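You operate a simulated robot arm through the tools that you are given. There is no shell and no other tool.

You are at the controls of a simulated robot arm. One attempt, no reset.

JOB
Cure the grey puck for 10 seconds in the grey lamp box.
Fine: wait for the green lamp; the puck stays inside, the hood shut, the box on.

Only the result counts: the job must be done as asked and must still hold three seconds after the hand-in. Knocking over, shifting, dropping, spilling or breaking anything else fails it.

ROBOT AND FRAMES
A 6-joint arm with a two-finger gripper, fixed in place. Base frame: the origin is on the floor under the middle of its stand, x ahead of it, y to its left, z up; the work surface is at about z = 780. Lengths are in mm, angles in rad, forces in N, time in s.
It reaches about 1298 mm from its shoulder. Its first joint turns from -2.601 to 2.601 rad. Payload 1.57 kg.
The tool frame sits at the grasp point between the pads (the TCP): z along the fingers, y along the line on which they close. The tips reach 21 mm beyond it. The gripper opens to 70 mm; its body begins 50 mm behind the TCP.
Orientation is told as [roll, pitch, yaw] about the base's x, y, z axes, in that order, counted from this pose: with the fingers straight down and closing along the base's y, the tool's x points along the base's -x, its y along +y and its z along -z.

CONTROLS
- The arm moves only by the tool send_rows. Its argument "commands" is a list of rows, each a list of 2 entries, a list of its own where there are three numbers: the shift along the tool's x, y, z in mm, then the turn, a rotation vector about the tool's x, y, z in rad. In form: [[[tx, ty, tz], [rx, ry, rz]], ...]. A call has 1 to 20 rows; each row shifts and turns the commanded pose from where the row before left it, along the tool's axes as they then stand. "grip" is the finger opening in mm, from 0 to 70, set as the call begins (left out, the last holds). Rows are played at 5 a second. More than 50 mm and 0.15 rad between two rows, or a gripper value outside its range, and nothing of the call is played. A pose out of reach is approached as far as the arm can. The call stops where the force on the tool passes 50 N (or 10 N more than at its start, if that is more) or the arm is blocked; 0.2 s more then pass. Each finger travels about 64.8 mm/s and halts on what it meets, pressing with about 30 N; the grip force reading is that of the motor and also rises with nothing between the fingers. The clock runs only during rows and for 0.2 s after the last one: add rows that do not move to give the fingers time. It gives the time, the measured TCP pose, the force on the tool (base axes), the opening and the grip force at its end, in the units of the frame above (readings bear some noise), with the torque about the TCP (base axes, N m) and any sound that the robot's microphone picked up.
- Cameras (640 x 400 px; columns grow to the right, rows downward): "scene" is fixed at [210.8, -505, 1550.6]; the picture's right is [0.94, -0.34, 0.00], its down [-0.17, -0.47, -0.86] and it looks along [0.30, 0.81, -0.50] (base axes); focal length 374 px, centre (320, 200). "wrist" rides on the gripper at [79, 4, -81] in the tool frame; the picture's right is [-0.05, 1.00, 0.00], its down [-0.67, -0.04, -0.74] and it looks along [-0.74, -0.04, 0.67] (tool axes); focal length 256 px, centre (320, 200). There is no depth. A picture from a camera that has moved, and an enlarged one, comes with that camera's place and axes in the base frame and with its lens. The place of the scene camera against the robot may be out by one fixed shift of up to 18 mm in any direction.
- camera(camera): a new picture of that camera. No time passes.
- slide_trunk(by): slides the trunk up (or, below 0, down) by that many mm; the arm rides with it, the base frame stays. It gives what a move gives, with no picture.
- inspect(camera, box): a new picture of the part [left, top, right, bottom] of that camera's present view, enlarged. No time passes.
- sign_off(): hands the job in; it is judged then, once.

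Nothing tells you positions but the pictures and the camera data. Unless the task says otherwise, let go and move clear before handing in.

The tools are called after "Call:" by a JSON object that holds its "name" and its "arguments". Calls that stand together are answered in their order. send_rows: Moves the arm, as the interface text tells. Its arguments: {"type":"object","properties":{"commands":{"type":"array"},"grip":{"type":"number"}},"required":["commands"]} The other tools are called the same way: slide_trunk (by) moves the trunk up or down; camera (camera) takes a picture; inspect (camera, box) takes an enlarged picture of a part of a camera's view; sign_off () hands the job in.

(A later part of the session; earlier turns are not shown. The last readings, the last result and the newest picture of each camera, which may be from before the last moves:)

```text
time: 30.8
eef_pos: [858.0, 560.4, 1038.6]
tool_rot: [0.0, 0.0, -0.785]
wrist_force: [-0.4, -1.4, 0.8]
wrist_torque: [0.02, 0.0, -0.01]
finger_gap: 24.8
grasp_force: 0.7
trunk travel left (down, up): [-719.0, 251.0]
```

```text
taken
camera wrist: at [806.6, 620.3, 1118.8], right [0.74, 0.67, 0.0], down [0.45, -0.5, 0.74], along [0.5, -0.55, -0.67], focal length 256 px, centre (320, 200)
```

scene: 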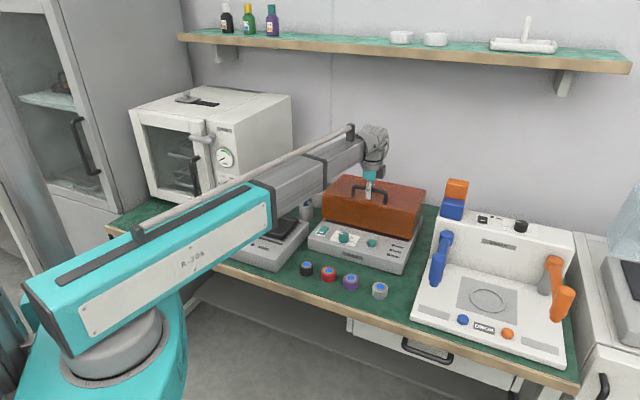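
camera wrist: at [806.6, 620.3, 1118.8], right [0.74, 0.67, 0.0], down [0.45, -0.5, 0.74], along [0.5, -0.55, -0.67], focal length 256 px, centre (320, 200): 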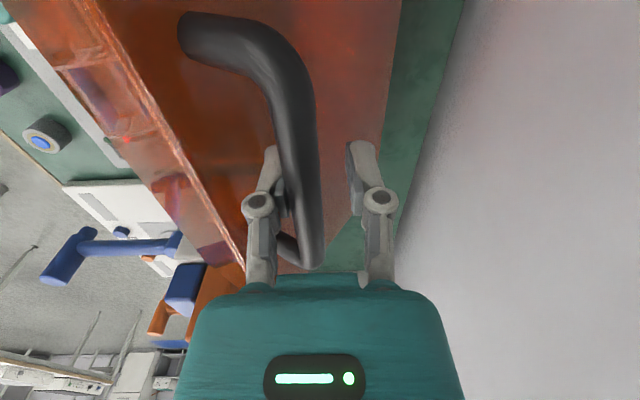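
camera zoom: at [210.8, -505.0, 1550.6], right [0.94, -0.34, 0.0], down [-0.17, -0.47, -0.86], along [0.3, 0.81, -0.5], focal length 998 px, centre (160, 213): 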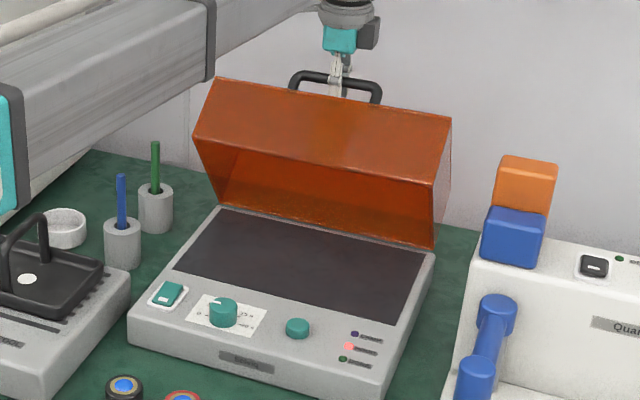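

About 58° open. A bit further to pass the balance point.

Call:
{"name": "send_rows", "arguments": {"commands": [[[0, 9, 0], [0, 0, 0]], [[0, 9, 0], [0, 0, 0]], [[0, 9, 0], [0, 0, 0]]]}}

Call:
{"name": "inspect", "arguments": {"camera": "scene", "box": [300, 120, 460, 270]}}

Call:
{"name": "camera", "arguments": {"camera": "wrist"}}

```text
time: 31.6
eef_pos: [877.2, 581.0, 1038.2]
tool_rot: [-0.001, 0.0, -0.783]
wrist_force: [-0.8, 0.1, -0.6]
wrist_torque: [-0.02, 0.01, 0.04]
finger_gap: 24.5
grasp_force: 0.1
trunk travel left (down, up): [-719.0, 251.0]
```

```text
2.67 times, centred on (380, 195) of scene
camera zoom: at [210.8, -505.0, 1550.6], right [0.94, -0.34, 0.0], down [-0.17, -0.47, -0.86], along [0.3, 0.81, -0.5], focal length 998 px, centre (160, 213)
```

zoom: 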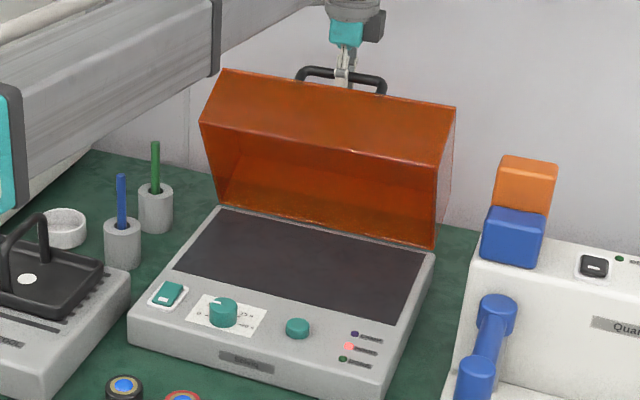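

```text
taken
camera wrist: at [826.6, 639.7, 1118.8], right [0.74, 0.67, 0.0], down [0.45, -0.5, 0.74], along [0.5, -0.55, -0.67], focal length 256 px, centre (320, 200)
```

wrist: 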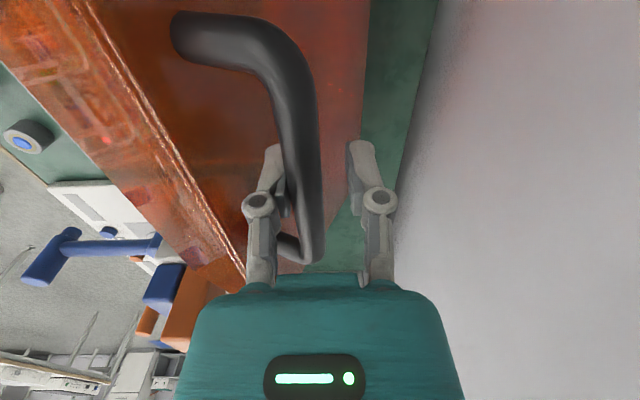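

About 66° open. I'll push a little further, then test whether it stays by itself by drawing the finger back slightly.

Call:
{"name": "send_rows", "arguments": {"commands": [[[0, 9, 0], [0, 0, 0]], [[0, 9, 0], [0, 0, 0]], [[0, 0, 0], [0, 0, 0]]]}}

Call:
{"name": "send_rows", "arguments": {"commands": [[[0, -3, 0], [0, 0, 0]], [[0, -3, 0], [0, 0, 0]], [[0, 0, 0], [0, 0, 0]]], "grip": 36}}

Call:
{"name": "inspect", "arguments": {"camera": "scene", "box": [300, 120, 460, 270]}}

Call:
{"name": "camera", "arguments": {"camera": "wrist"}}

```text
time: 32.4
eef_pos: [891.4, 594.4, 1037.7]
tool_rot: [-0.001, 0.0, -0.783]
wrist_force: [0.1, -0.5, -0.3]
wrist_torque: [-0.03, 0.02, 0.03]
finger_gap: 24.2
grasp_force: 0.1
trunk travel left (down, up): [-719.0, 251.0]
```

```text
time: 33.2
eef_pos: [887.0, 588.4, 1038.5]
tool_rot: [0.0, -0.001, -0.785]
wrist_force: [0.0, 0.2, 1.8]
wrist_torque: [0.01, 0.06, -0.01]
finger_gap: 35.6
grasp_force: 0.0
trunk travel left (down, up): [-719.0, 251.0]
```

```text
2.67 times, centred on (380, 195) of scene
camera zoom: at [210.8, -505.0, 1550.6], right [0.94, -0.34, 0.0], down [-0.17, -0.47, -0.86], along [0.3, 0.81, -0.5], focal length 998 px, centre (160, 213)
```

zoom: 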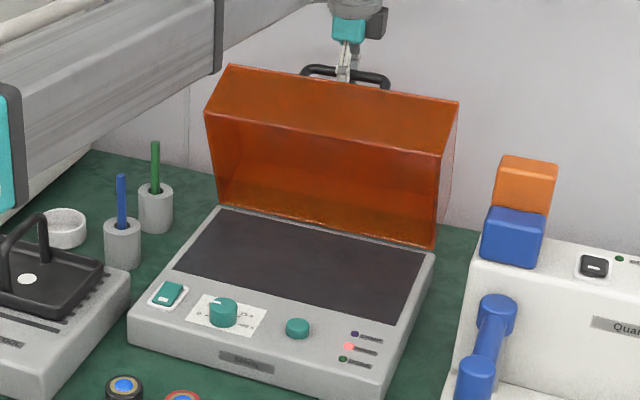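

```text
taken
camera wrist: at [835.0, 648.1, 1118.9], right [0.74, 0.67, 0.0], down [0.45, -0.5, 0.74], along [0.5, -0.55, -0.67], focal length 256 px, centre (320, 200)
```

wrist: 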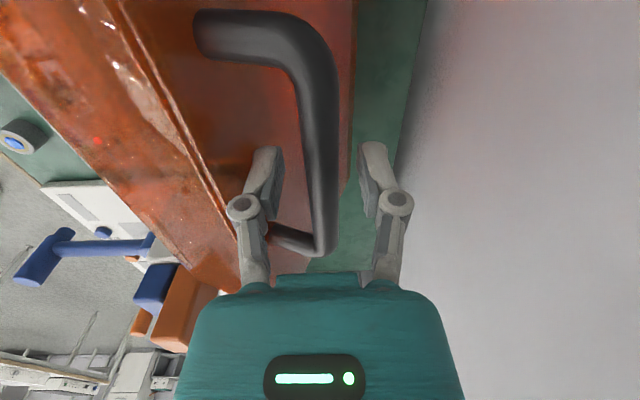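

The bar now stands free between both fingers. I'll wait a second and check that the hood doesn't move by itself.

Call:
{"name": "send_rows", "arguments": {"commands": [[[0, 0, 0], [0, 0, 0]], [[0, 0, 0], [0, 0, 0]], [[0, 0, 0], [0, 0, 0]], [[0, 0, 0], [0, 0, 0]], [[0, 0, 0], [0, 0, 0]], [[0, 0, 0], [0, 0, 0]], [[0, 0, 0], [0, 0, 0]], [[0, 0, 0], [0, 0, 0]], [[0, 0, 0], [0, 0, 0]], [[0, 0, 0], [0, 0, 0]]]}}

Call:
{"name": "camera", "arguments": {"camera": "wrist"}}

Call:
{"name": "camera", "arguments": {"camera": "scene"}}

```text
time: 35.4
eef_pos: [886.4, 590.2, 1037.8]
tool_rot: [-0.002, 0.0, -0.783]
wrist_force: [1.0, -0.5, 1.3]
wrist_torque: [-0.01, 0.0, -0.01]
finger_gap: 35.7
grasp_force: 0.1
trunk travel left (down, up): [-719.0, 251.0]
```

```text
taken
camera wrist: at [835.0, 648.1, 1118.8], right [0.74, 0.67, 0.0], down [0.45, -0.5, 0.74], along [0.5, -0.55, -0.67], focal length 256 px, centre (320, 200)
```

wrist: 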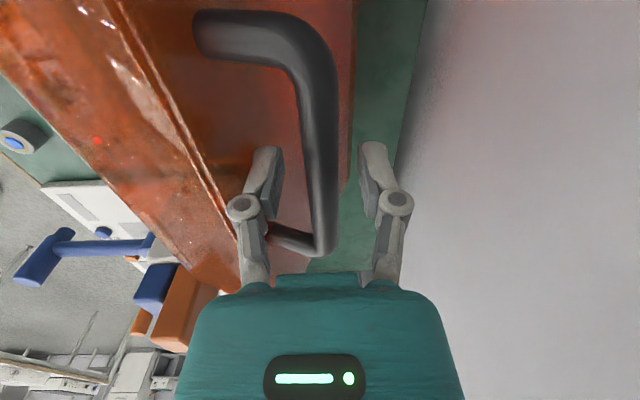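

```text
taken
```

scene: 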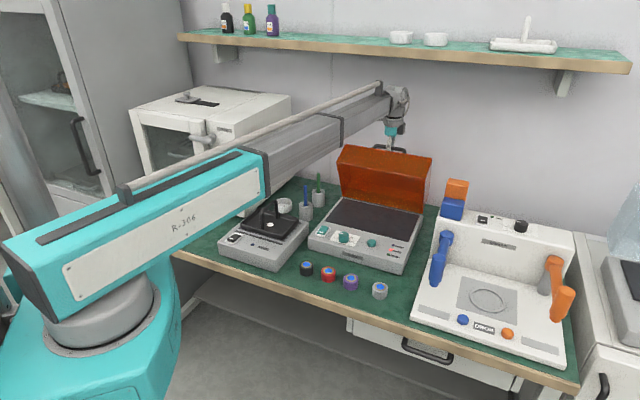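

The hood stays open by itself at about 70°, and the floor of the box is the dark plate. I'll raise the fingers clear of the bar and move over the front of the bench towards the grey puck.

Call:
{"name": "slide_trunk", "arguments": {"by": 42}}

Call:
{"name": "camera", "arguments": {"camera": "wrist"}}

Call:
{"name": "inspect", "arguments": {"camera": "scene", "box": [300, 40, 460, 190]}}

```text
time: 36.3
eef_pos: [887.5, 588.6, 1078.7]
tool_rot: [0.0, -0.001, -0.784]
wrist_force: [-0.2, 0.1, -0.1]
wrist_torque: [0.0, -0.01, 0.07]
finger_gap: 36.0
grasp_force: 0.1
trunk travel left (down, up): [-761.0, 209.0]
```

```text
taken
camera wrist: at [835.1, 648.3, 1160.7], right [0.74, 0.67, 0.0], down [0.45, -0.5, 0.74], along [0.5, -0.55, -0.67], focal length 256 px, centre (320, 200)
```

wrist: 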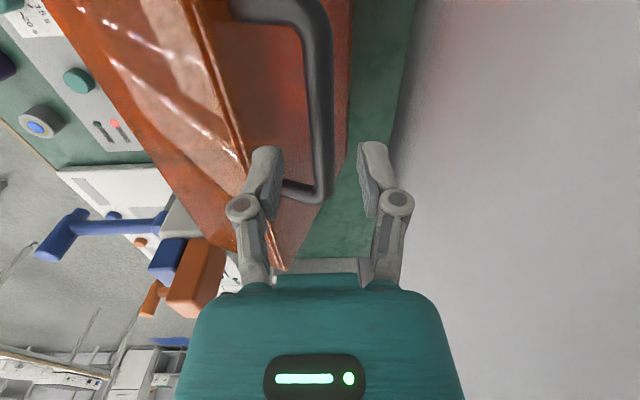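

```text
2.67 times, centred on (380, 115) of scene
camera zoom: at [210.8, -505.0, 1550.6], right [0.94, -0.34, 0.0], down [-0.17, -0.47, -0.86], along [0.3, 0.81, -0.5], focal length 998 px, centre (160, 427)
```

zoom: 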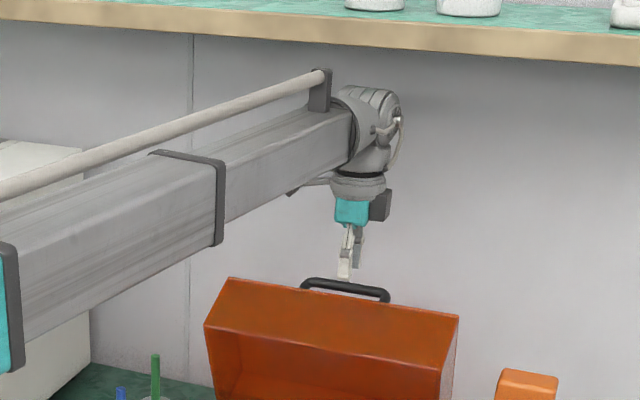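

The fingers are clear above the bar. Moving toward the front, then to the right above the grey puck.

Call:
{"name": "send_rows", "arguments": {"commands": [[[0, -46, 0], [0, 0, 0]], [[0, -46, 0], [0, 0, 0]], [[0, -46, 0], [0, 0, 0]], [[0, -46, 0], [0, 0, 0]], [[0, -46, 0], [0, 0, 0]], [[0, -46, 0], [0, 0, 0]], [[0, -46, 0], [0, 0, 0]], [[0, -46, 0], [0, 0, 0]], [[0, -46, 0], [0, 0, 0]], [[0, -46, 0], [0, 0, 0]], [[-38, 0, 0], [0, 0, 0]], [[-38, 0, 0], [0, 0, 0]]], "grip": 70}}

Call:
{"name": "camera", "arguments": {"camera": "wrist"}}

Call:
{"name": "camera", "arguments": {"camera": "scene"}}

```text
time: 38.9
eef_pos: [617.4, 207.7, 1080.9]
tool_rot: [0.0, 0.0, -0.783]
wrist_force: [-0.3, -0.3, 1.6]
wrist_torque: [0.0, 0.0, -0.03]
finger_gap: 70.0
grasp_force: 0.0
trunk travel left (down, up): [-761.0, 209.0]
```

```text
taken
camera wrist: at [565.5, 267.5, 1160.8], right [0.74, 0.67, 0.0], down [0.45, -0.5, 0.74], along [0.5, -0.55, -0.67], focal length 256 px, centre (320, 200)
```

wrist: 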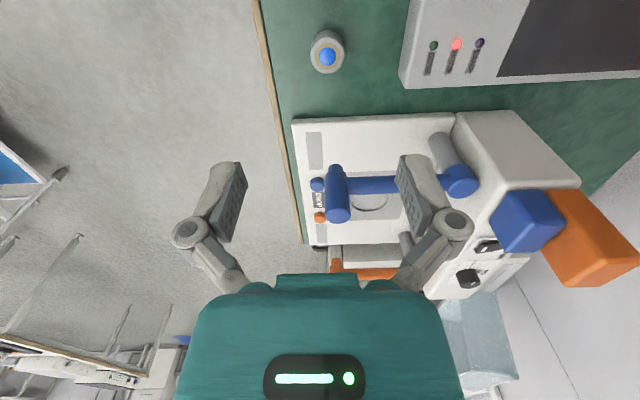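

```text
taken
```

scene: 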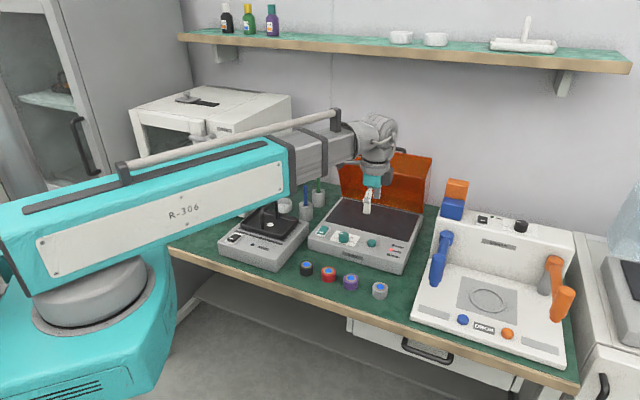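

The grey puck is about 40 mm right and 7 mm behind the gripper. I'll move over it and lower part-way for a closer check.

Call:
{"name": "send_rows", "arguments": {"commands": [[[-20, 3.5, 0], [0, 0, 0]], [[-19.5, 3.5, 0], [0, 0, 0]], [[0, 0, 0], [0, 0, 0]]]}}

Call:
{"name": "slide_trunk", "arguments": {"by": -190}}

Call:
{"name": "camera", "arguments": {"camera": "wrist"}}

Call:
{"name": "inspect", "arguments": {"camera": "scene", "box": [310, 210, 450, 310]}}

```text
time: 39.7
eef_pos: [649.2, 186.0, 1081.2]
tool_rot: [0.0, 0.0, -0.784]
wrist_force: [-0.1, -0.3, -0.4]
wrist_torque: [0.01, 0.0, -0.01]
finger_gap: 69.9
grasp_force: 0.1
trunk travel left (down, up): [-761.0, 209.0]
```

```text
time: 41.8
eef_pos: [650.4, 184.9, 889.4]
tool_rot: [-0.001, 0.0, -0.782]
wrist_force: [0.0, -0.1, 0.3]
wrist_torque: [-0.01, -0.01, -0.02]
finger_gap: 70.0
grasp_force: 0.0
trunk travel left (down, up): [-571.0, 399.0]
```

```text
taken
camera wrist: at [597.9, 245.5, 971.0], right [0.74, 0.67, 0.0], down [0.45, -0.5, 0.74], along [0.5, -0.55, -0.67], focal length 256 px, centre (320, 200)
```

wrist: 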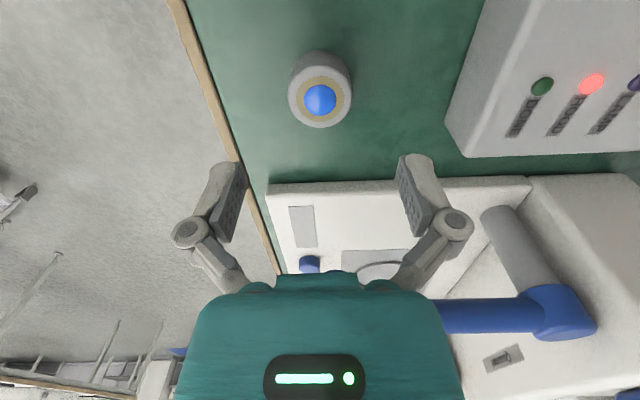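

```text
4.00 times, centred on (380, 260) of scene
camera zoom: at [210.8, -505.0, 1550.6], right [0.94, -0.34, 0.0], down [-0.17, -0.47, -0.86], along [0.3, 0.81, -0.5], focal length 1496 px, centre (80, -40)
```

zoom: 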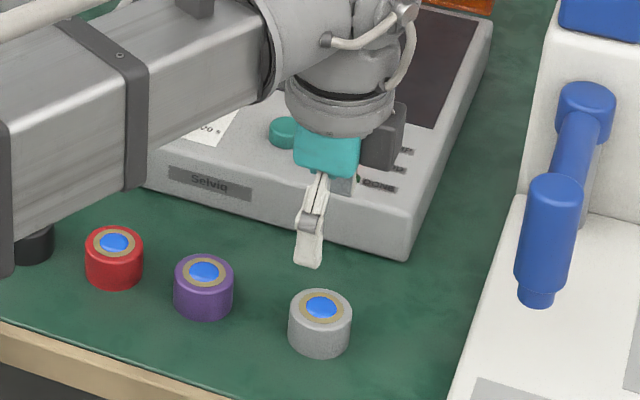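

The puck is centred under the gripper. I'll lower to just above the bench so the tips straddle it, then grip.

Call:
{"name": "slide_trunk", "arguments": {"by": -84}}

Call:
{"name": "camera", "arguments": {"camera": "wrist"}}

Call:
{"name": "inspect", "arguments": {"camera": "scene", "box": [310, 210, 450, 310]}}

```text
time: 43.0
eef_pos: [650.6, 186.6, 806.7]
tool_rot: [-0.001, 0.0, -0.784]
wrist_force: [0.9, -0.4, 0.7]
wrist_torque: [0.03, 0.01, -0.02]
finger_gap: 69.8
grasp_force: 0.1
trunk travel left (down, up): [-487.0, 483.0]
```

```text
taken
camera wrist: at [597.9, 245.5, 887.0], right [0.74, 0.67, 0.0], down [0.45, -0.5, 0.74], along [0.5, -0.55, -0.67], focal length 256 px, centre (320, 200)
```

wrist: 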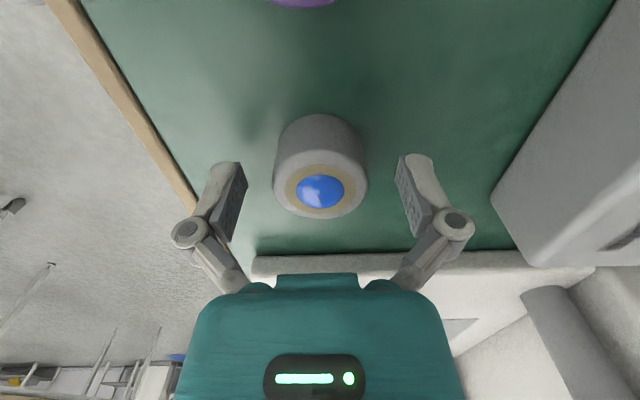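

```text
4.00 times, centred on (380, 260) of scene
camera zoom: at [210.8, -505.0, 1550.6], right [0.94, -0.34, 0.0], down [-0.17, -0.47, -0.86], along [0.3, 0.81, -0.5], focal length 1496 px, centre (80, -40)
```

zoom: 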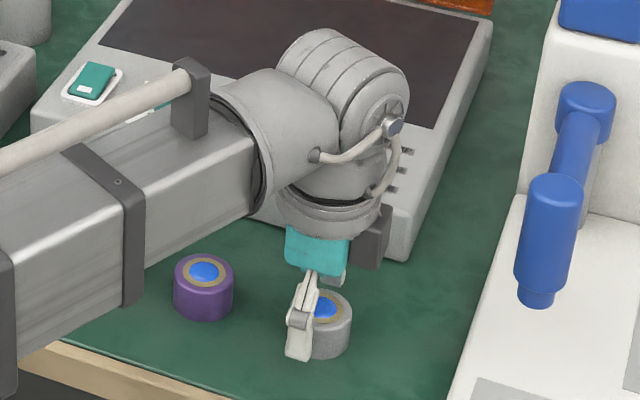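

The puck is centred between the pads. Closing the gripper.

Call:
{"name": "send_rows", "arguments": {"commands": [[[0, 0, 0], [0, 0, 0]], [[0, 0, 0], [0, 0, 0]], [[0, 0, 0], [0, 0, 0]], [[0, 0, 0], [0, 0, 0]]], "grip": 0}}

Call:
{"name": "slide_trunk", "arguments": {"by": 20}}

Call:
{"name": "camera", "arguments": {"camera": "wrist"}}

Call:
{"name": "inspect", "arguments": {"camera": "scene", "box": [310, 210, 450, 310]}}

```text
time: 44.0
eef_pos: [650.3, 187.1, 806.1]
tool_rot: [-0.001, -0.001, -0.784]
wrist_force: [0.3, 0.1, 3.1]
wrist_torque: [0.04, -0.03, 0.01]
finger_gap: 43.3
grasp_force: 29.9
trunk travel left (down, up): [-487.0, 483.0]
```

```text
time: 44.6
eef_pos: [649.7, 186.9, 825.4]
tool_rot: [0.0, -0.001, -0.784]
wrist_force: [-0.3, -0.2, -0.6]
wrist_torque: [0.01, 0.02, -0.05]
finger_gap: 43.1
grasp_force: 30.3
trunk travel left (down, up): [-507.0, 463.0]
```

```text
taken
camera wrist: at [598.0, 245.6, 906.9], right [0.74, 0.67, 0.0], down [0.45, -0.5, 0.74], along [0.5, -0.55, -0.67], focal length 256 px, centre (320, 200)
```

wrist: 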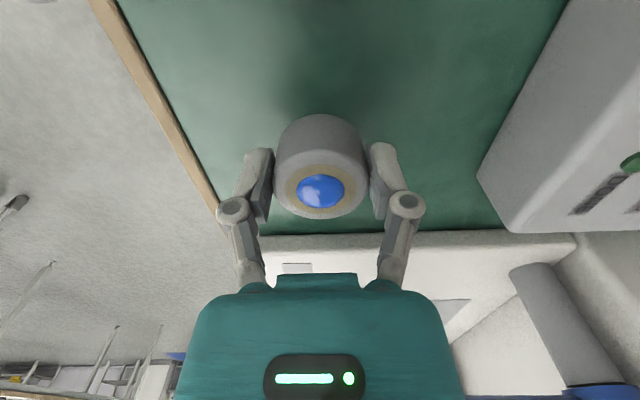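

```text
4.00 times, centred on (380, 260) of scene
camera zoom: at [210.8, -505.0, 1550.6], right [0.94, -0.34, 0.0], down [-0.17, -0.47, -0.86], along [0.3, 0.81, -0.5], focal length 1496 px, centre (80, -40)
```

zoom: 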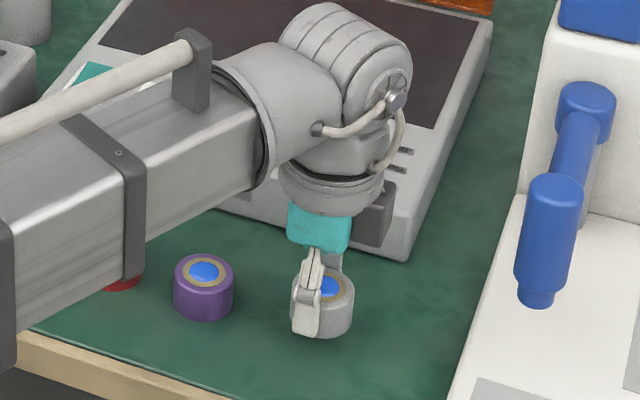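

The puck is held and lifted cleanly. I'll raise it and carry it over the open box's dark plate, keeping in front of the raised hood.

Call:
{"name": "slide_trunk", "arguments": {"by": 105}}

Call:
{"name": "send_rows", "arguments": {"commands": [[[39.3, 0, 0], [0, 0, 0]], [[39.3, 0, 0], [0, 0, 0]], [[39.3, 0, 0], [0, 0, 0]], [[0, 42.4, 0], [0, 0, 0]], [[0, 42.4, 0], [0, 0, 0]], [[0, 42.4, 0], [0, 0, 0]], [[0, 42.4, 0], [0, 0, 0]], [[0, 42.4, 0], [0, 0, 0]]]}}

Call:
{"name": "camera", "arguments": {"camera": "wrist"}}

Call:
{"name": "camera", "arguments": {"camera": "scene"}}

```text
time: 46.0
eef_pos: [650.5, 186.2, 931.1]
tool_rot: [0.001, -0.001, -0.784]
wrist_force: [0.1, 0.4, -1.0]
wrist_torque: [0.0, -0.01, 0.02]
finger_gap: 42.9
grasp_force: 29.7
trunk travel left (down, up): [-612.0, 358.0]
```

```text
time: 47.8
eef_pos: [717.4, 420.1, 930.7]
tool_rot: [0.0, 0.0, -0.784]
wrist_force: [0.0, 0.3, -1.2]
wrist_torque: [-0.02, -0.05, -0.01]
finger_gap: 43.1
grasp_force: 29.9
trunk travel left (down, up): [-612.0, 358.0]
```

```text
taken
camera wrist: at [665.6, 479.4, 1011.7], right [0.74, 0.67, 0.0], down [0.45, -0.5, 0.74], along [0.5, -0.55, -0.67], focal length 256 px, centre (320, 200)
```

wrist: 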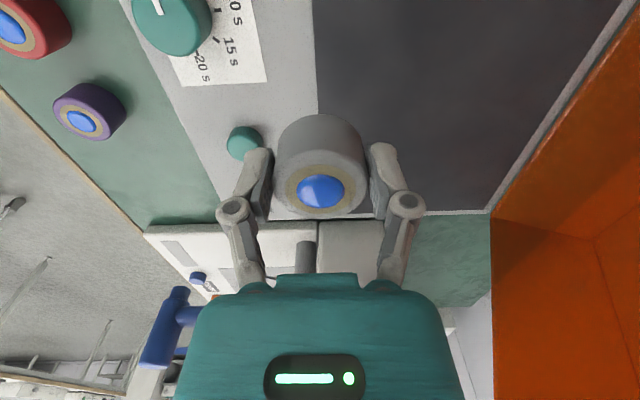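

```text
taken
```

scene: 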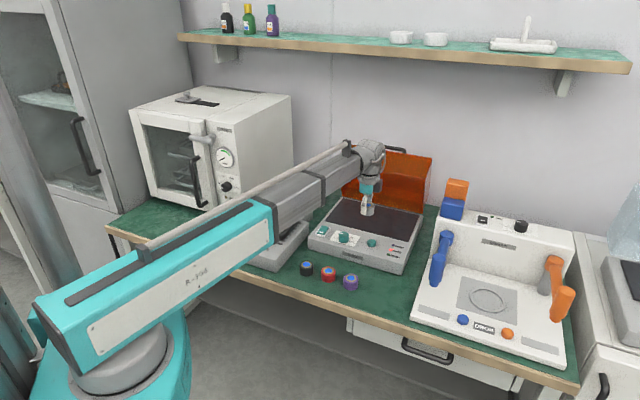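

The plate reaches from about 1 mm in front of the puck to 176 mm behind it. I'll move 45 mm further in, then lower the puck to the plate.

Call:
{"name": "send_rows", "arguments": {"commands": [[[0, 22.5, 0], [0, 0, 0]], [[0, 22.5, 0], [0, 0, 0]], [[0, 0, 0], [0, 0, 0]]]}}

Call:
{"name": "slide_trunk", "arguments": {"by": -70}}

Call:
{"name": "camera", "arguments": {"camera": "wrist"}}

Call:
{"name": "inspect", "arguments": {"camera": "scene", "box": [300, 130, 440, 280]}}

```text
time: 48.6
eef_pos: [747.6, 452.4, 931.7]
tool_rot: [0.0, 0.0, -0.784]
wrist_force: [0.1, 0.1, -0.9]
wrist_torque: [-0.01, 0.02, 0.01]
finger_gap: 43.0
grasp_force: 29.9
trunk travel left (down, up): [-612.0, 358.0]
```

```text
time: 49.7
eef_pos: [746.8, 451.9, 861.3]
tool_rot: [0.001, 0.0, -0.783]
wrist_force: [-0.3, 0.3, -0.1]
wrist_torque: [0.02, 0.0, 0.05]
finger_gap: 43.4
grasp_force: 29.7
trunk travel left (down, up): [-542.0, 428.0]
```

```text
taken
camera wrist: at [695.1, 511.2, 941.9], right [0.74, 0.67, 0.0], down [0.45, -0.5, 0.74], along [0.5, -0.55, -0.67], focal length 256 px, centre (320, 200)
```

wrist: 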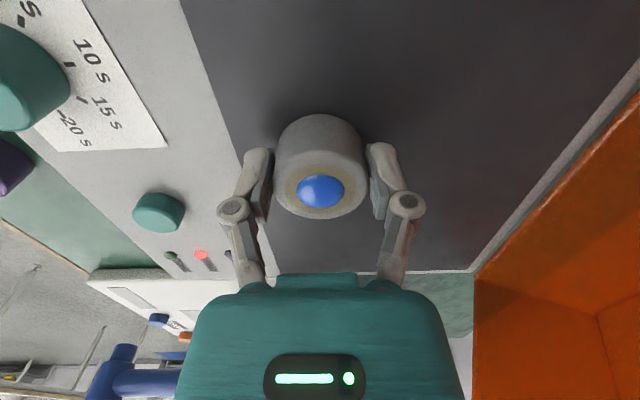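

```text
2.67 times, centred on (370, 205) of scene
camera zoom: at [210.8, -505.0, 1550.6], right [0.94, -0.34, 0.0], down [-0.17, -0.47, -0.86], along [0.3, 0.81, -0.5], focal length 998 px, centre (187, 187)
```

zoom: 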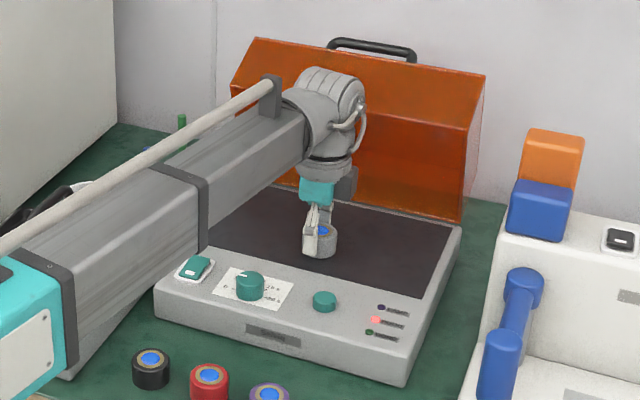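

The puck hovers over the plate well inside. I'll lower it the last millimetres in small steps watching for contact.

Call:
{"name": "slide_trunk", "arguments": {"by": -7}}

Call:
{"name": "slide_trunk", "arguments": {"by": -2}}

Call:
{"name": "inspect", "arguments": {"camera": "scene", "box": [340, 190, 410, 240]}}

```text
time: 50.2
eef_pos: [746.2, 451.8, 856.1]
tool_rot: [0.001, 0.0, -0.785]
wrist_force: [6.7, 4.9, 21.1]
wrist_torque: [0.01, -0.16, 0.02]
finger_gap: 43.1
grasp_force: 29.9
trunk travel left (down, up): [-535.0, 435.0]
```

```text
time: 50.8
eef_pos: [746.3, 452.4, 852.2]
tool_rot: [0.001, 0.0, -0.785]
wrist_force: [6.0, 4.3, 18.9]
wrist_torque: [0.09, -0.24, 0.01]
finger_gap: 43.3
grasp_force: 30.0
trunk travel left (down, up): [-533.0, 437.0]
```

```text
8.00 times, centred on (375, 215) of scene
camera zoom: at [210.8, -505.0, 1550.6], right [0.94, -0.34, 0.0], down [-0.17, -0.47, -0.86], along [0.3, 0.81, -0.5], focal length 2993 px, centre (-120, 80)
```

zoom: 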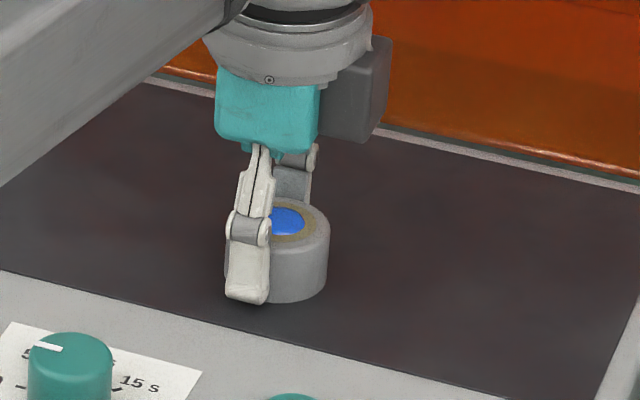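

The puck is in contact with the plate (about 20 N upward). I'll open the fingers moderately and raise straight up.

Call:
{"name": "send_rows", "arguments": {"commands": [[[0, 0, 0], [0, 0, 0]], [[0, 0, 0], [0, 0, 0]], [[0, 0, 0], [0, 0, 0]]], "grip": 60}}

Call:
{"name": "slide_trunk", "arguments": {"by": 60}}

Call:
{"name": "camera", "arguments": {"camera": "wrist"}}

Call:
{"name": "inspect", "arguments": {"camera": "scene", "box": [300, 130, 440, 280]}}

```text
time: 51.5
eef_pos: [747.3, 452.1, 850.9]
tool_rot: [0.0, -0.003, -0.783]
wrist_force: [0.0, 0.3, -0.8]
wrist_torque: [0.0, 0.01, 0.0]
finger_gap: 60.1
grasp_force: 0.1
trunk travel left (down, up): [-533.0, 437.0]
```

```text
time: 52.5
eef_pos: [747.5, 452.1, 911.5]
tool_rot: [0.0, -0.001, -0.782]
wrist_force: [0.2, 1.3, -0.3]
wrist_torque: [-0.02, -0.02, 0.01]
finger_gap: 60.1
grasp_force: 0.0
trunk travel left (down, up): [-593.0, 377.0]
```

```text
taken
camera wrist: at [695.2, 511.4, 992.8], right [0.74, 0.67, 0.0], down [0.45, -0.5, 0.74], along [0.5, -0.55, -0.67], focal length 256 px, centre (320, 200)
```

wrist: 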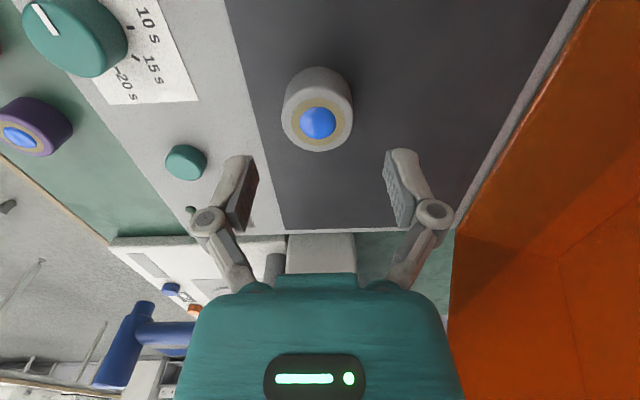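

```text
2.67 times, centred on (370, 205) of scene
camera zoom: at [210.8, -505.0, 1550.6], right [0.94, -0.34, 0.0], down [-0.17, -0.47, -0.86], along [0.3, 0.81, -0.5], focal length 998 px, centre (187, 187)
```

zoom: 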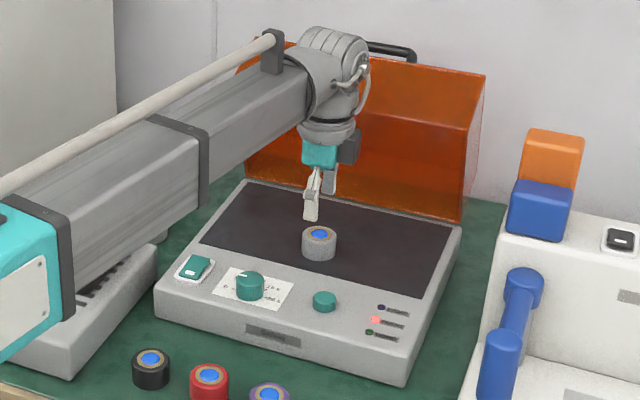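

The puck stands upright on the plate. Next I'll back away from the hood, rise, and go over to the hood's bar again to close it.

Call:
{"name": "send_rows", "arguments": {"commands": [[[0, -35, 0], [0, 0, 0]], [[0, -35, 0], [0, 0, 0]]]}}

Call:
{"name": "slide_trunk", "arguments": {"by": 170}}

Call:
{"name": "send_rows", "arguments": {"commands": [[[-2.5, 44, 0], [0, 0, 0]], [[0, 44, 0], [0, 0, 0]], [[0, 44, 0], [0, 0, 0]], [[0, 44, 0], [0, 0, 0]], [[0, 44, 0], [0, 0, 0]], [[0, 44, 0], [0, 0, 0]], [[0, 0, 0], [0, 0, 0]]], "grip": 40}}

Call:
{"name": "camera", "arguments": {"camera": "wrist"}}

Call:
{"name": "inspect", "arguments": {"camera": "scene", "box": [300, 80, 460, 230]}}

```text
time: 53.1
eef_pos: [697.4, 404.1, 911.7]
tool_rot: [-0.001, 0.0, -0.783]
wrist_force: [0.2, -0.3, -0.4]
wrist_torque: [-0.01, 0.01, -0.01]
finger_gap: 60.1
grasp_force: 0.2
trunk travel left (down, up): [-593.0, 377.0]
```

```text
time: 55.1
eef_pos: [696.8, 403.4, 1082.4]
tool_rot: [-0.001, -0.001, -0.783]
wrist_force: [-0.1, -0.2, -0.4]
wrist_torque: [-0.01, 0.0, 0.01]
finger_gap: 60.1
grasp_force: 0.1
trunk travel left (down, up): [-763.0, 207.0]
```

```text
time: 56.7
eef_pos: [883.1, 588.3, 1081.2]
tool_rot: [0.0, 0.0, -0.783]
wrist_force: [-0.1, 0.4, 0.7]
wrist_torque: [-0.02, 0.0, 0.04]
finger_gap: 40.1
grasp_force: 0.0
trunk travel left (down, up): [-763.0, 207.0]
```

```text
taken
camera wrist: at [830.8, 646.8, 1162.9], right [0.74, 0.67, 0.0], down [0.45, -0.5, 0.74], along [0.5, -0.55, -0.67], focal length 256 px, centre (320, 200)
```

wrist: 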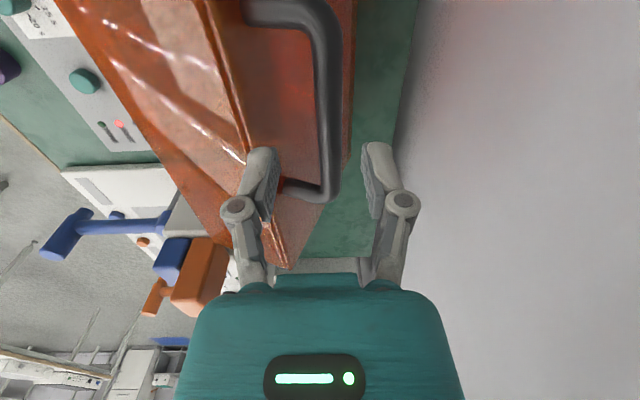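

```text
2.67 times, centred on (380, 155) of scene
camera zoom: at [210.8, -505.0, 1550.6], right [0.94, -0.34, 0.0], down [-0.17, -0.47, -0.86], along [0.3, 0.81, -0.5], focal length 998 px, centre (160, 320)
```

zoom: 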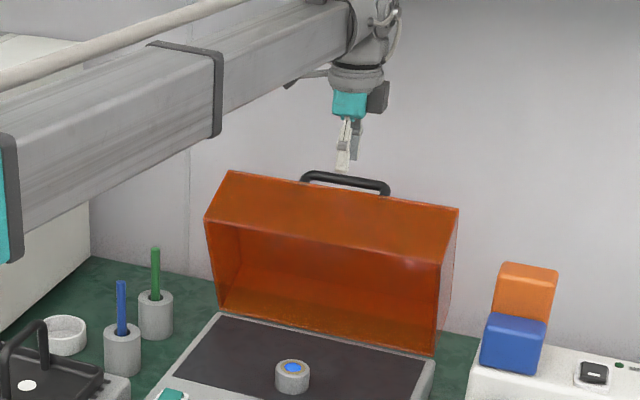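

The bar is about 5 mm behind the centre of the gripper. I'll correct, narrow the opening to 30 mm and lower to cage the bar.

Call:
{"name": "send_rows", "arguments": {"commands": [[[0, 5, 0], [0, 0, 0]], [[0, 0, 0], [0, 0, 0]], [[0, 0, 0], [0, 0, 0]]], "grip": 32}}

Call:
{"name": "camera", "arguments": {"camera": "wrist"}}

Call:
{"name": "inspect", "arguments": {"camera": "wrist", "box": [200, 60, 440, 260]}}

```text
time: 57.5
eef_pos: [888.3, 590.2, 1081.9]
tool_rot: [0.0, 0.0, -0.785]
wrist_force: [-0.5, -0.4, 0.8]
wrist_torque: [0.02, -0.04, 0.01]
finger_gap: 31.8
grasp_force: 0.0
trunk travel left (down, up): [-763.0, 207.0]
```

```text
taken
camera wrist: at [836.2, 650.1, 1162.8], right [0.74, 0.67, 0.0], down [0.45, -0.5, 0.74], along [0.5, -0.55, -0.67], focal length 256 px, centre (320, 200)
```

wrist: 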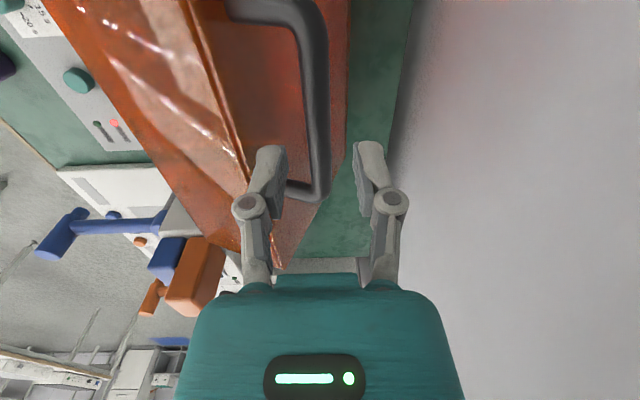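

```text
2.00 times, centred on (320, 160) of wrist
camera zoom: at [836.2, 650.1, 1162.8], right [0.74, 0.67, 0.0], down [0.45, -0.5, 0.74], along [0.5, -0.55, -0.67], focal length 512 px, centre (320, 280)
```

zoom: 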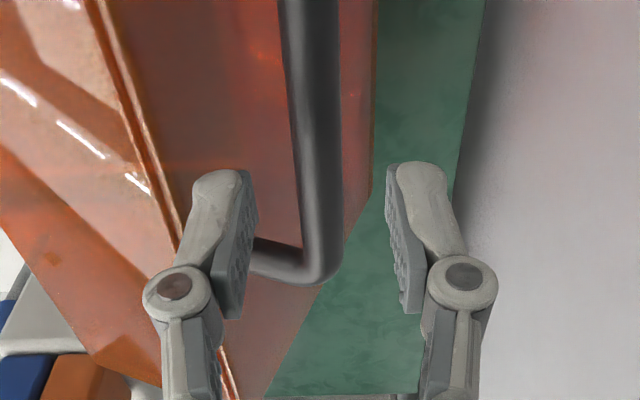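

The bar is centred within ~1.5 mm. Lowering to cage it.

Call:
{"name": "slide_trunk", "arguments": {"by": -46}}

Call:
{"name": "inspect", "arguments": {"camera": "wrist", "box": [200, 60, 440, 260]}}

Call:
{"name": "inspect", "arguments": {"camera": "scene", "box": [330, 100, 450, 200]}}

```text
time: 58.4
eef_pos: [888.1, 591.4, 1036.2]
tool_rot: [0.0, -0.002, -0.784]
wrist_force: [0.3, 0.4, 0.8]
wrist_torque: [-0.02, 0.0, 0.0]
finger_gap: 32.2
grasp_force: 0.1
trunk travel left (down, up): [-717.0, 253.0]
```

```text
2.00 times, centred on (320, 160) of wrist
camera zoom: at [835.9, 650.0, 1117.0], right [0.74, 0.67, 0.0], down [0.45, -0.5, 0.74], along [0.5, -0.55, -0.67], focal length 512 px, centre (320, 280)
```

zoom: 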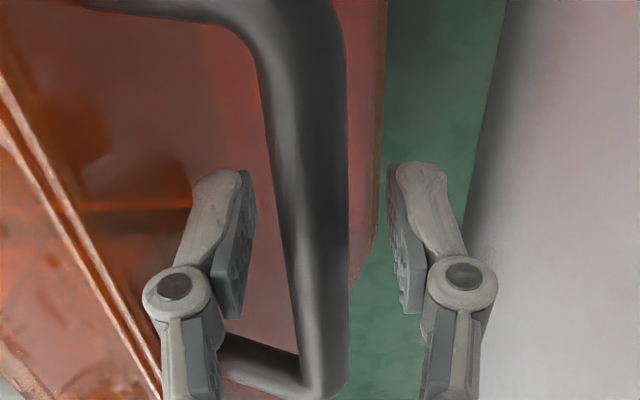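

```text
4.00 times, centred on (390, 150) of scene
camera zoom: at [210.8, -505.0, 1550.6], right [0.94, -0.34, 0.0], down [-0.17, -0.47, -0.86], along [0.3, 0.81, -0.5], focal length 1496 px, centre (40, 400)
```

zoom: 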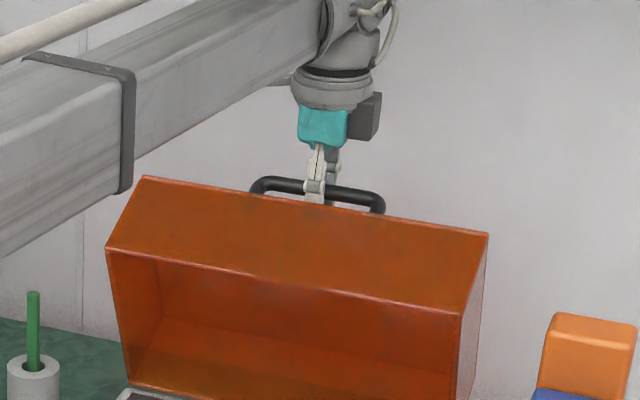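

The bar is caged with no contact. I'll pull forward in steps so the rear finger brings the hood down.

Call:
{"name": "send_rows", "arguments": {"commands": [[[0, -9, 0], [0, 0, 0]], [[0, -9, 0], [0, 0, 0]], [[0, -9, 0], [0, 0, 0]], [[0, -9, 0], [0, 0, 0]]]}}

Call:
{"name": "inspect", "arguments": {"camera": "wrist", "box": [200, 60, 440, 260]}}

Call:
{"name": "inspect", "arguments": {"camera": "scene", "box": [300, 110, 460, 260]}}

```text
time: 59.4
eef_pos: [864.0, 564.2, 1035.9]
tool_rot: [-0.001, 0.0, -0.782]
wrist_force: [0.2, 2.1, 1.4]
wrist_torque: [0.03, 0.03, 0.02]
finger_gap: 32.9
grasp_force: 0.1
trunk travel left (down, up): [-717.0, 253.0]
```

```text
2.00 times, centred on (320, 160) of wrist
camera zoom: at [812.4, 623.5, 1116.9], right [0.74, 0.67, 0.0], down [0.45, -0.5, 0.74], along [0.5, -0.55, -0.67], focal length 512 px, centre (320, 280)
```

zoom: 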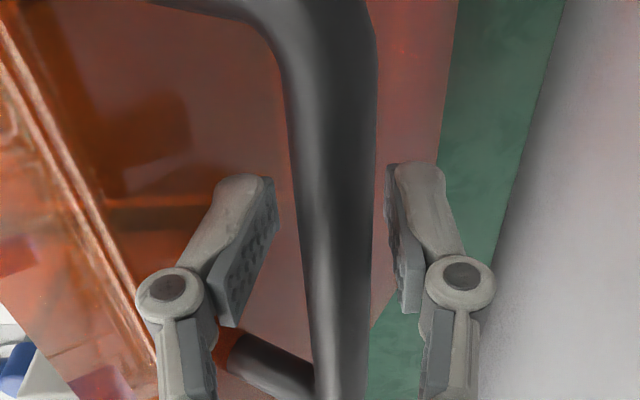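

```text
2.67 times, centred on (380, 185) of scene
camera zoom: at [210.8, -505.0, 1550.6], right [0.94, -0.34, 0.0], down [-0.17, -0.47, -0.86], along [0.3, 0.81, -0.5], focal length 998 px, centre (160, 240)
```

zoom: 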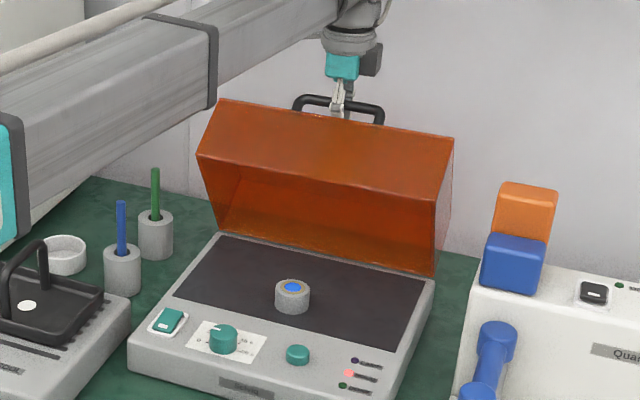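

The hood follows the rear finger smoothly. Continuing.

Call:
{"name": "send_rows", "arguments": {"commands": [[[0, -9, 0], [0, 0, 0]], [[0, -9, 0], [0, 0, 0]], [[0, -9, 0], [0, 0, 0]], [[0, -9, 0], [0, 0, 0]]]}}

Call:
{"name": "inspect", "arguments": {"camera": "wrist", "box": [200, 60, 440, 260]}}

Call:
{"name": "inspect", "arguments": {"camera": "scene", "box": [300, 110, 460, 260]}}

```text
time: 60.4
eef_pos: [837.9, 538.9, 1035.4]
tool_rot: [0.0, 0.0, -0.783]
wrist_force: [0.3, 0.5, 1.7]
wrist_torque: [0.01, 0.04, 0.0]
finger_gap: 33.0
grasp_force: 0.1
trunk travel left (down, up): [-717.0, 253.0]
```

```text
2.00 times, centred on (320, 160) of wrist
camera zoom: at [785.3, 598.2, 1116.9], right [0.74, 0.67, 0.0], down [0.45, -0.5, 0.74], along [0.5, -0.55, -0.67], focal length 512 px, centre (320, 280)
```

zoom: 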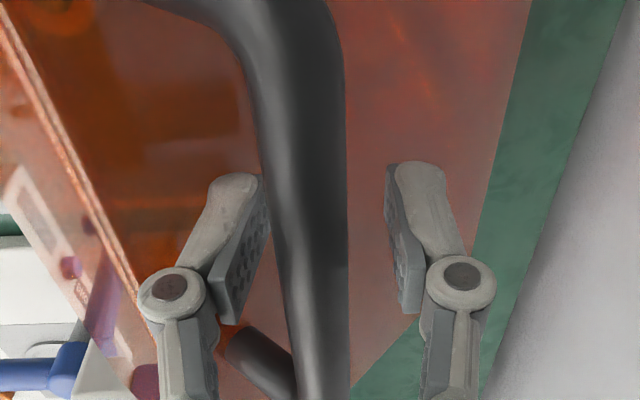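

```text
2.67 times, centred on (380, 185) of scene
camera zoom: at [210.8, -505.0, 1550.6], right [0.94, -0.34, 0.0], down [-0.17, -0.47, -0.86], along [0.3, 0.81, -0.5], focal length 998 px, centre (160, 240)
```

zoom: 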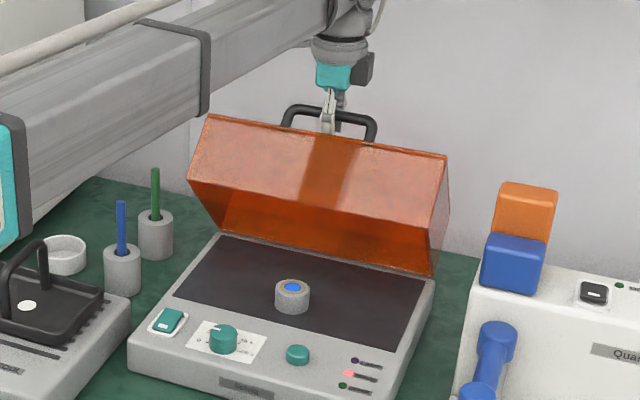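

The hood now leans lightly on the front finger, as intended. I'll keep retreating forward while lowering the trunk to track the bar.

Call:
{"name": "send_rows", "arguments": {"commands": [[[0, -9, 0], [0, 0, 0]], [[0, -9, 0], [0, 0, 0]], [[0, -9, 0], [0, 0, 0]], [[0, -9, 0], [0, 0, 0]]]}}

Call:
{"name": "send_rows", "arguments": {"commands": [[[0, -9, 0], [0, 0, 0]], [[0, -9, 0], [0, 0, 0]]]}}

Call:
{"name": "inspect", "arguments": {"camera": "wrist", "box": [200, 60, 440, 260]}}

Call:
{"name": "inspect", "arguments": {"camera": "scene", "box": [300, 110, 460, 260]}}

```text
time: 61.4
eef_pos: [812.1, 512.8, 1035.5]
tool_rot: [0.002, -0.002, -0.783]
wrist_force: [0.6, 0.3, 0.7]
wrist_torque: [-0.02, 0.04, -0.03]
finger_gap: 31.7
grasp_force: 0.1
trunk travel left (down, up): [-717.0, 253.0]
```

```text
time: 62.0
eef_pos: [799.1, 500.5, 1036.0]
tool_rot: [0.0, 0.0, -0.784]
wrist_force: [-0.1, 0.2, 0.6]
wrist_torque: [-0.02, 0.03, 0.02]
finger_gap: 32.0
grasp_force: 0.0
trunk travel left (down, up): [-717.0, 253.0]
```

```text
2.00 times, centred on (320, 160) of wrist
camera zoom: at [747.1, 560.0, 1117.0], right [0.74, 0.67, 0.0], down [0.45, -0.5, 0.74], along [0.5, -0.55, -0.67], focal length 512 px, centre (320, 280)
```

zoom: 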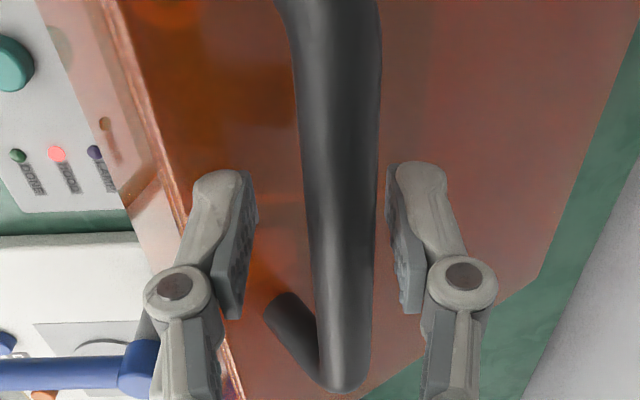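

```text
2.67 times, centred on (380, 185) of scene
camera zoom: at [210.8, -505.0, 1550.6], right [0.94, -0.34, 0.0], down [-0.17, -0.47, -0.86], along [0.3, 0.81, -0.5], focal length 998 px, centre (160, 240)
```

zoom: 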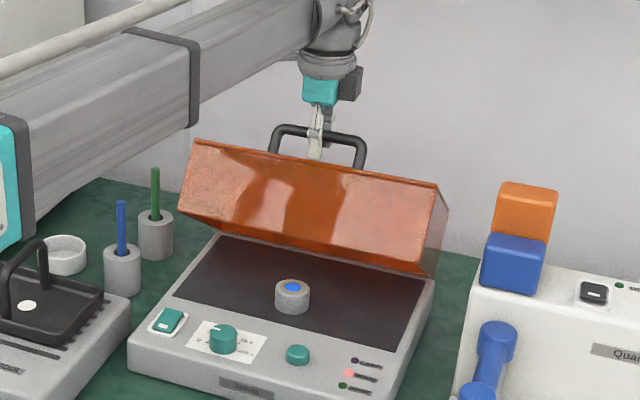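

The hood has some friction and is following the rear finger at about 37°. Continuing with alternating lower and pull steps.

Call:
{"name": "slide_trunk", "arguments": {"by": -10}}

Call:
{"name": "send_rows", "arguments": {"commands": [[[0, -9, 0], [0, 0, 0]], [[0, -9, 0], [0, 0, 0]], [[0, -9, 0], [0, 0, 0]]]}}

Call:
{"name": "slide_trunk", "arguments": {"by": -10}}

Call:
{"name": "inspect", "arguments": {"camera": "wrist", "box": [200, 60, 440, 260]}}

Call:
{"name": "inspect", "arguments": {"camera": "scene", "box": [300, 110, 460, 260]}}

```text
time: 62.5
eef_pos: [798.9, 500.7, 1025.1]
tool_rot: [0.0, -0.001, -0.784]
wrist_force: [0.2, 0.5, -0.8]
wrist_torque: [0.02, 0.0, 0.01]
finger_gap: 32.0
grasp_force: 0.1
trunk travel left (down, up): [-707.0, 263.0]
```

```text
time: 63.3
eef_pos: [779.2, 481.8, 1026.5]
tool_rot: [0.0, -0.001, -0.782]
wrist_force: [0.3, -0.1, -0.4]
wrist_torque: [0.01, 0.03, -0.01]
finger_gap: 32.1
grasp_force: 0.0
trunk travel left (down, up): [-707.0, 263.0]
```

```text
time: 63.9
eef_pos: [779.6, 481.7, 1016.6]
tool_rot: [-0.001, 0.0, -0.783]
wrist_force: [-0.8, -0.4, -0.2]
wrist_torque: [-0.02, 0.02, 0.01]
finger_gap: 31.9
grasp_force: 0.1
trunk travel left (down, up): [-697.0, 273.0]
```

```text
2.00 times, centred on (320, 160) of wrist
camera zoom: at [727.2, 540.7, 1096.9], right [0.74, 0.67, 0.0], down [0.45, -0.5, 0.74], along [0.5, -0.55, -0.67], focal length 512 px, centre (320, 280)
```

zoom: 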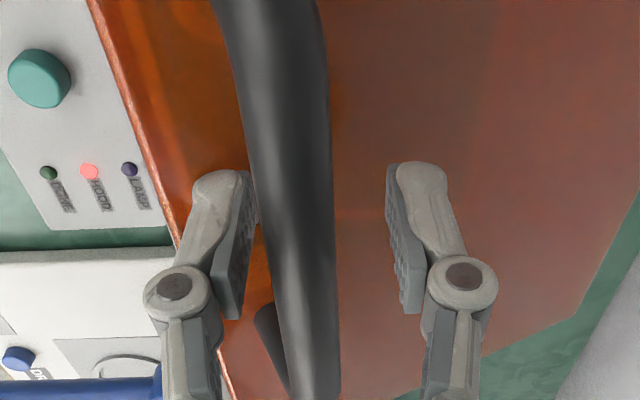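

```text
2.67 times, centred on (380, 185) of scene
camera zoom: at [210.8, -505.0, 1550.6], right [0.94, -0.34, 0.0], down [-0.17, -0.47, -0.86], along [0.3, 0.81, -0.5], focal length 998 px, centre (160, 240)
```

zoom: 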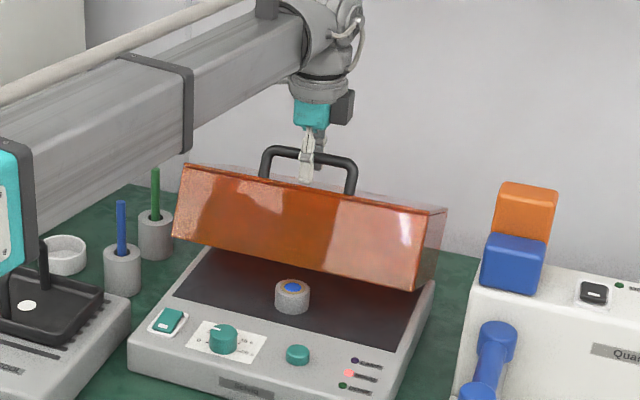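

The hood is at ~25° and leaning on the front finger again. Continuing to lower it gently.

Call:
{"name": "send_rows", "arguments": {"commands": [[[0, -8, 0], [0, 0, 0]]]}}

Call:
{"name": "slide_trunk", "arguments": {"by": -9}}

Call:
{"name": "send_rows", "arguments": {"commands": [[[0, -8, 0], [0, 0, 0]], [[0, -4, 0], [0, 0, 0]]]}}

Call:
{"name": "slide_trunk", "arguments": {"by": -8}}

Call:
{"name": "send_rows", "arguments": {"commands": [[[0, -8, 0], [0, 0, 0]]]}}

Call:
{"name": "inspect", "arguments": {"camera": "wrist", "box": [200, 60, 440, 260]}}

Call:
{"name": "inspect", "arguments": {"camera": "scene", "box": [300, 110, 460, 260]}}

```text
time: 64.3
eef_pos: [774.4, 476.6, 1017.0]
tool_rot: [-0.001, -0.001, -0.783]
wrist_force: [0.4, 0.7, 0.6]
wrist_torque: [0.05, -0.01, 0.0]
finger_gap: 31.8
grasp_force: 0.1
trunk travel left (down, up): [-697.0, 273.0]
```

```text
time: 64.9
eef_pos: [774.4, 475.9, 1007.1]
tool_rot: [0.001, -0.002, -0.785]
wrist_force: [-0.2, 0.2, -0.6]
wrist_torque: [0.02, -0.01, -0.04]
finger_gap: 32.3
grasp_force: 0.4
trunk travel left (down, up): [-688.0, 282.0]
```

```text
time: 65.5
eef_pos: [765.6, 467.5, 1007.2]
tool_rot: [0.001, 0.0, -0.784]
wrist_force: [0.5, 0.8, -0.3]
wrist_torque: [0.0, -0.01, -0.02]
finger_gap: 32.3
grasp_force: 0.6
trunk travel left (down, up): [-688.0, 282.0]
```

```text
time: 66.1
eef_pos: [765.7, 467.8, 999.1]
tool_rot: [0.001, -0.001, -0.785]
wrist_force: [-3.1, -3.1, 1.3]
wrist_torque: [0.0, -0.03, -0.02]
finger_gap: 35.0
grasp_force: 2.9
trunk travel left (down, up): [-680.0, 290.0]
```

```text
time: 66.5
eef_pos: [759.4, 460.9, 998.9]
tool_rot: [0.0, -0.001, -0.784]
wrist_force: [-1.1, -0.9, 0.0]
wrist_torque: [0.0, 0.0, -0.01]
finger_gap: 32.5
grasp_force: 0.7
trunk travel left (down, up): [-680.0, 290.0]
```

```text
2.00 times, centred on (320, 160) of wrist
camera zoom: at [707.6, 519.4, 1080.0], right [0.74, 0.67, 0.0], down [0.45, -0.5, 0.74], along [0.5, -0.55, -0.67], focal length 512 px, centre (320, 280)
```

zoom: 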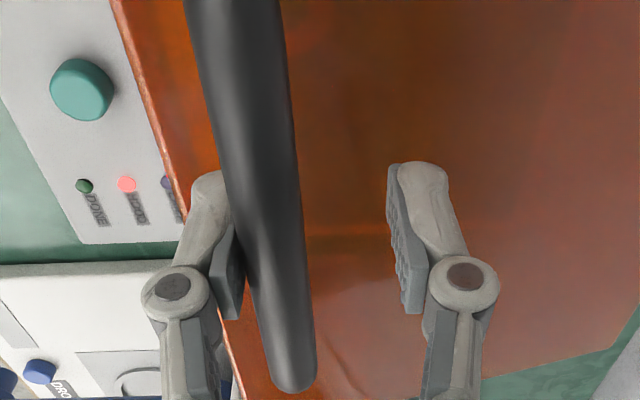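

```text
2.67 times, centred on (380, 185) of scene
camera zoom: at [210.8, -505.0, 1550.6], right [0.94, -0.34, 0.0], down [-0.17, -0.47, -0.86], along [0.3, 0.81, -0.5], focal length 998 px, centre (160, 240)
```

zoom: 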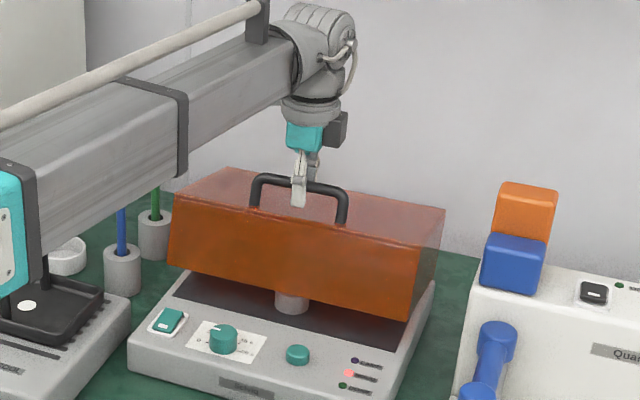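

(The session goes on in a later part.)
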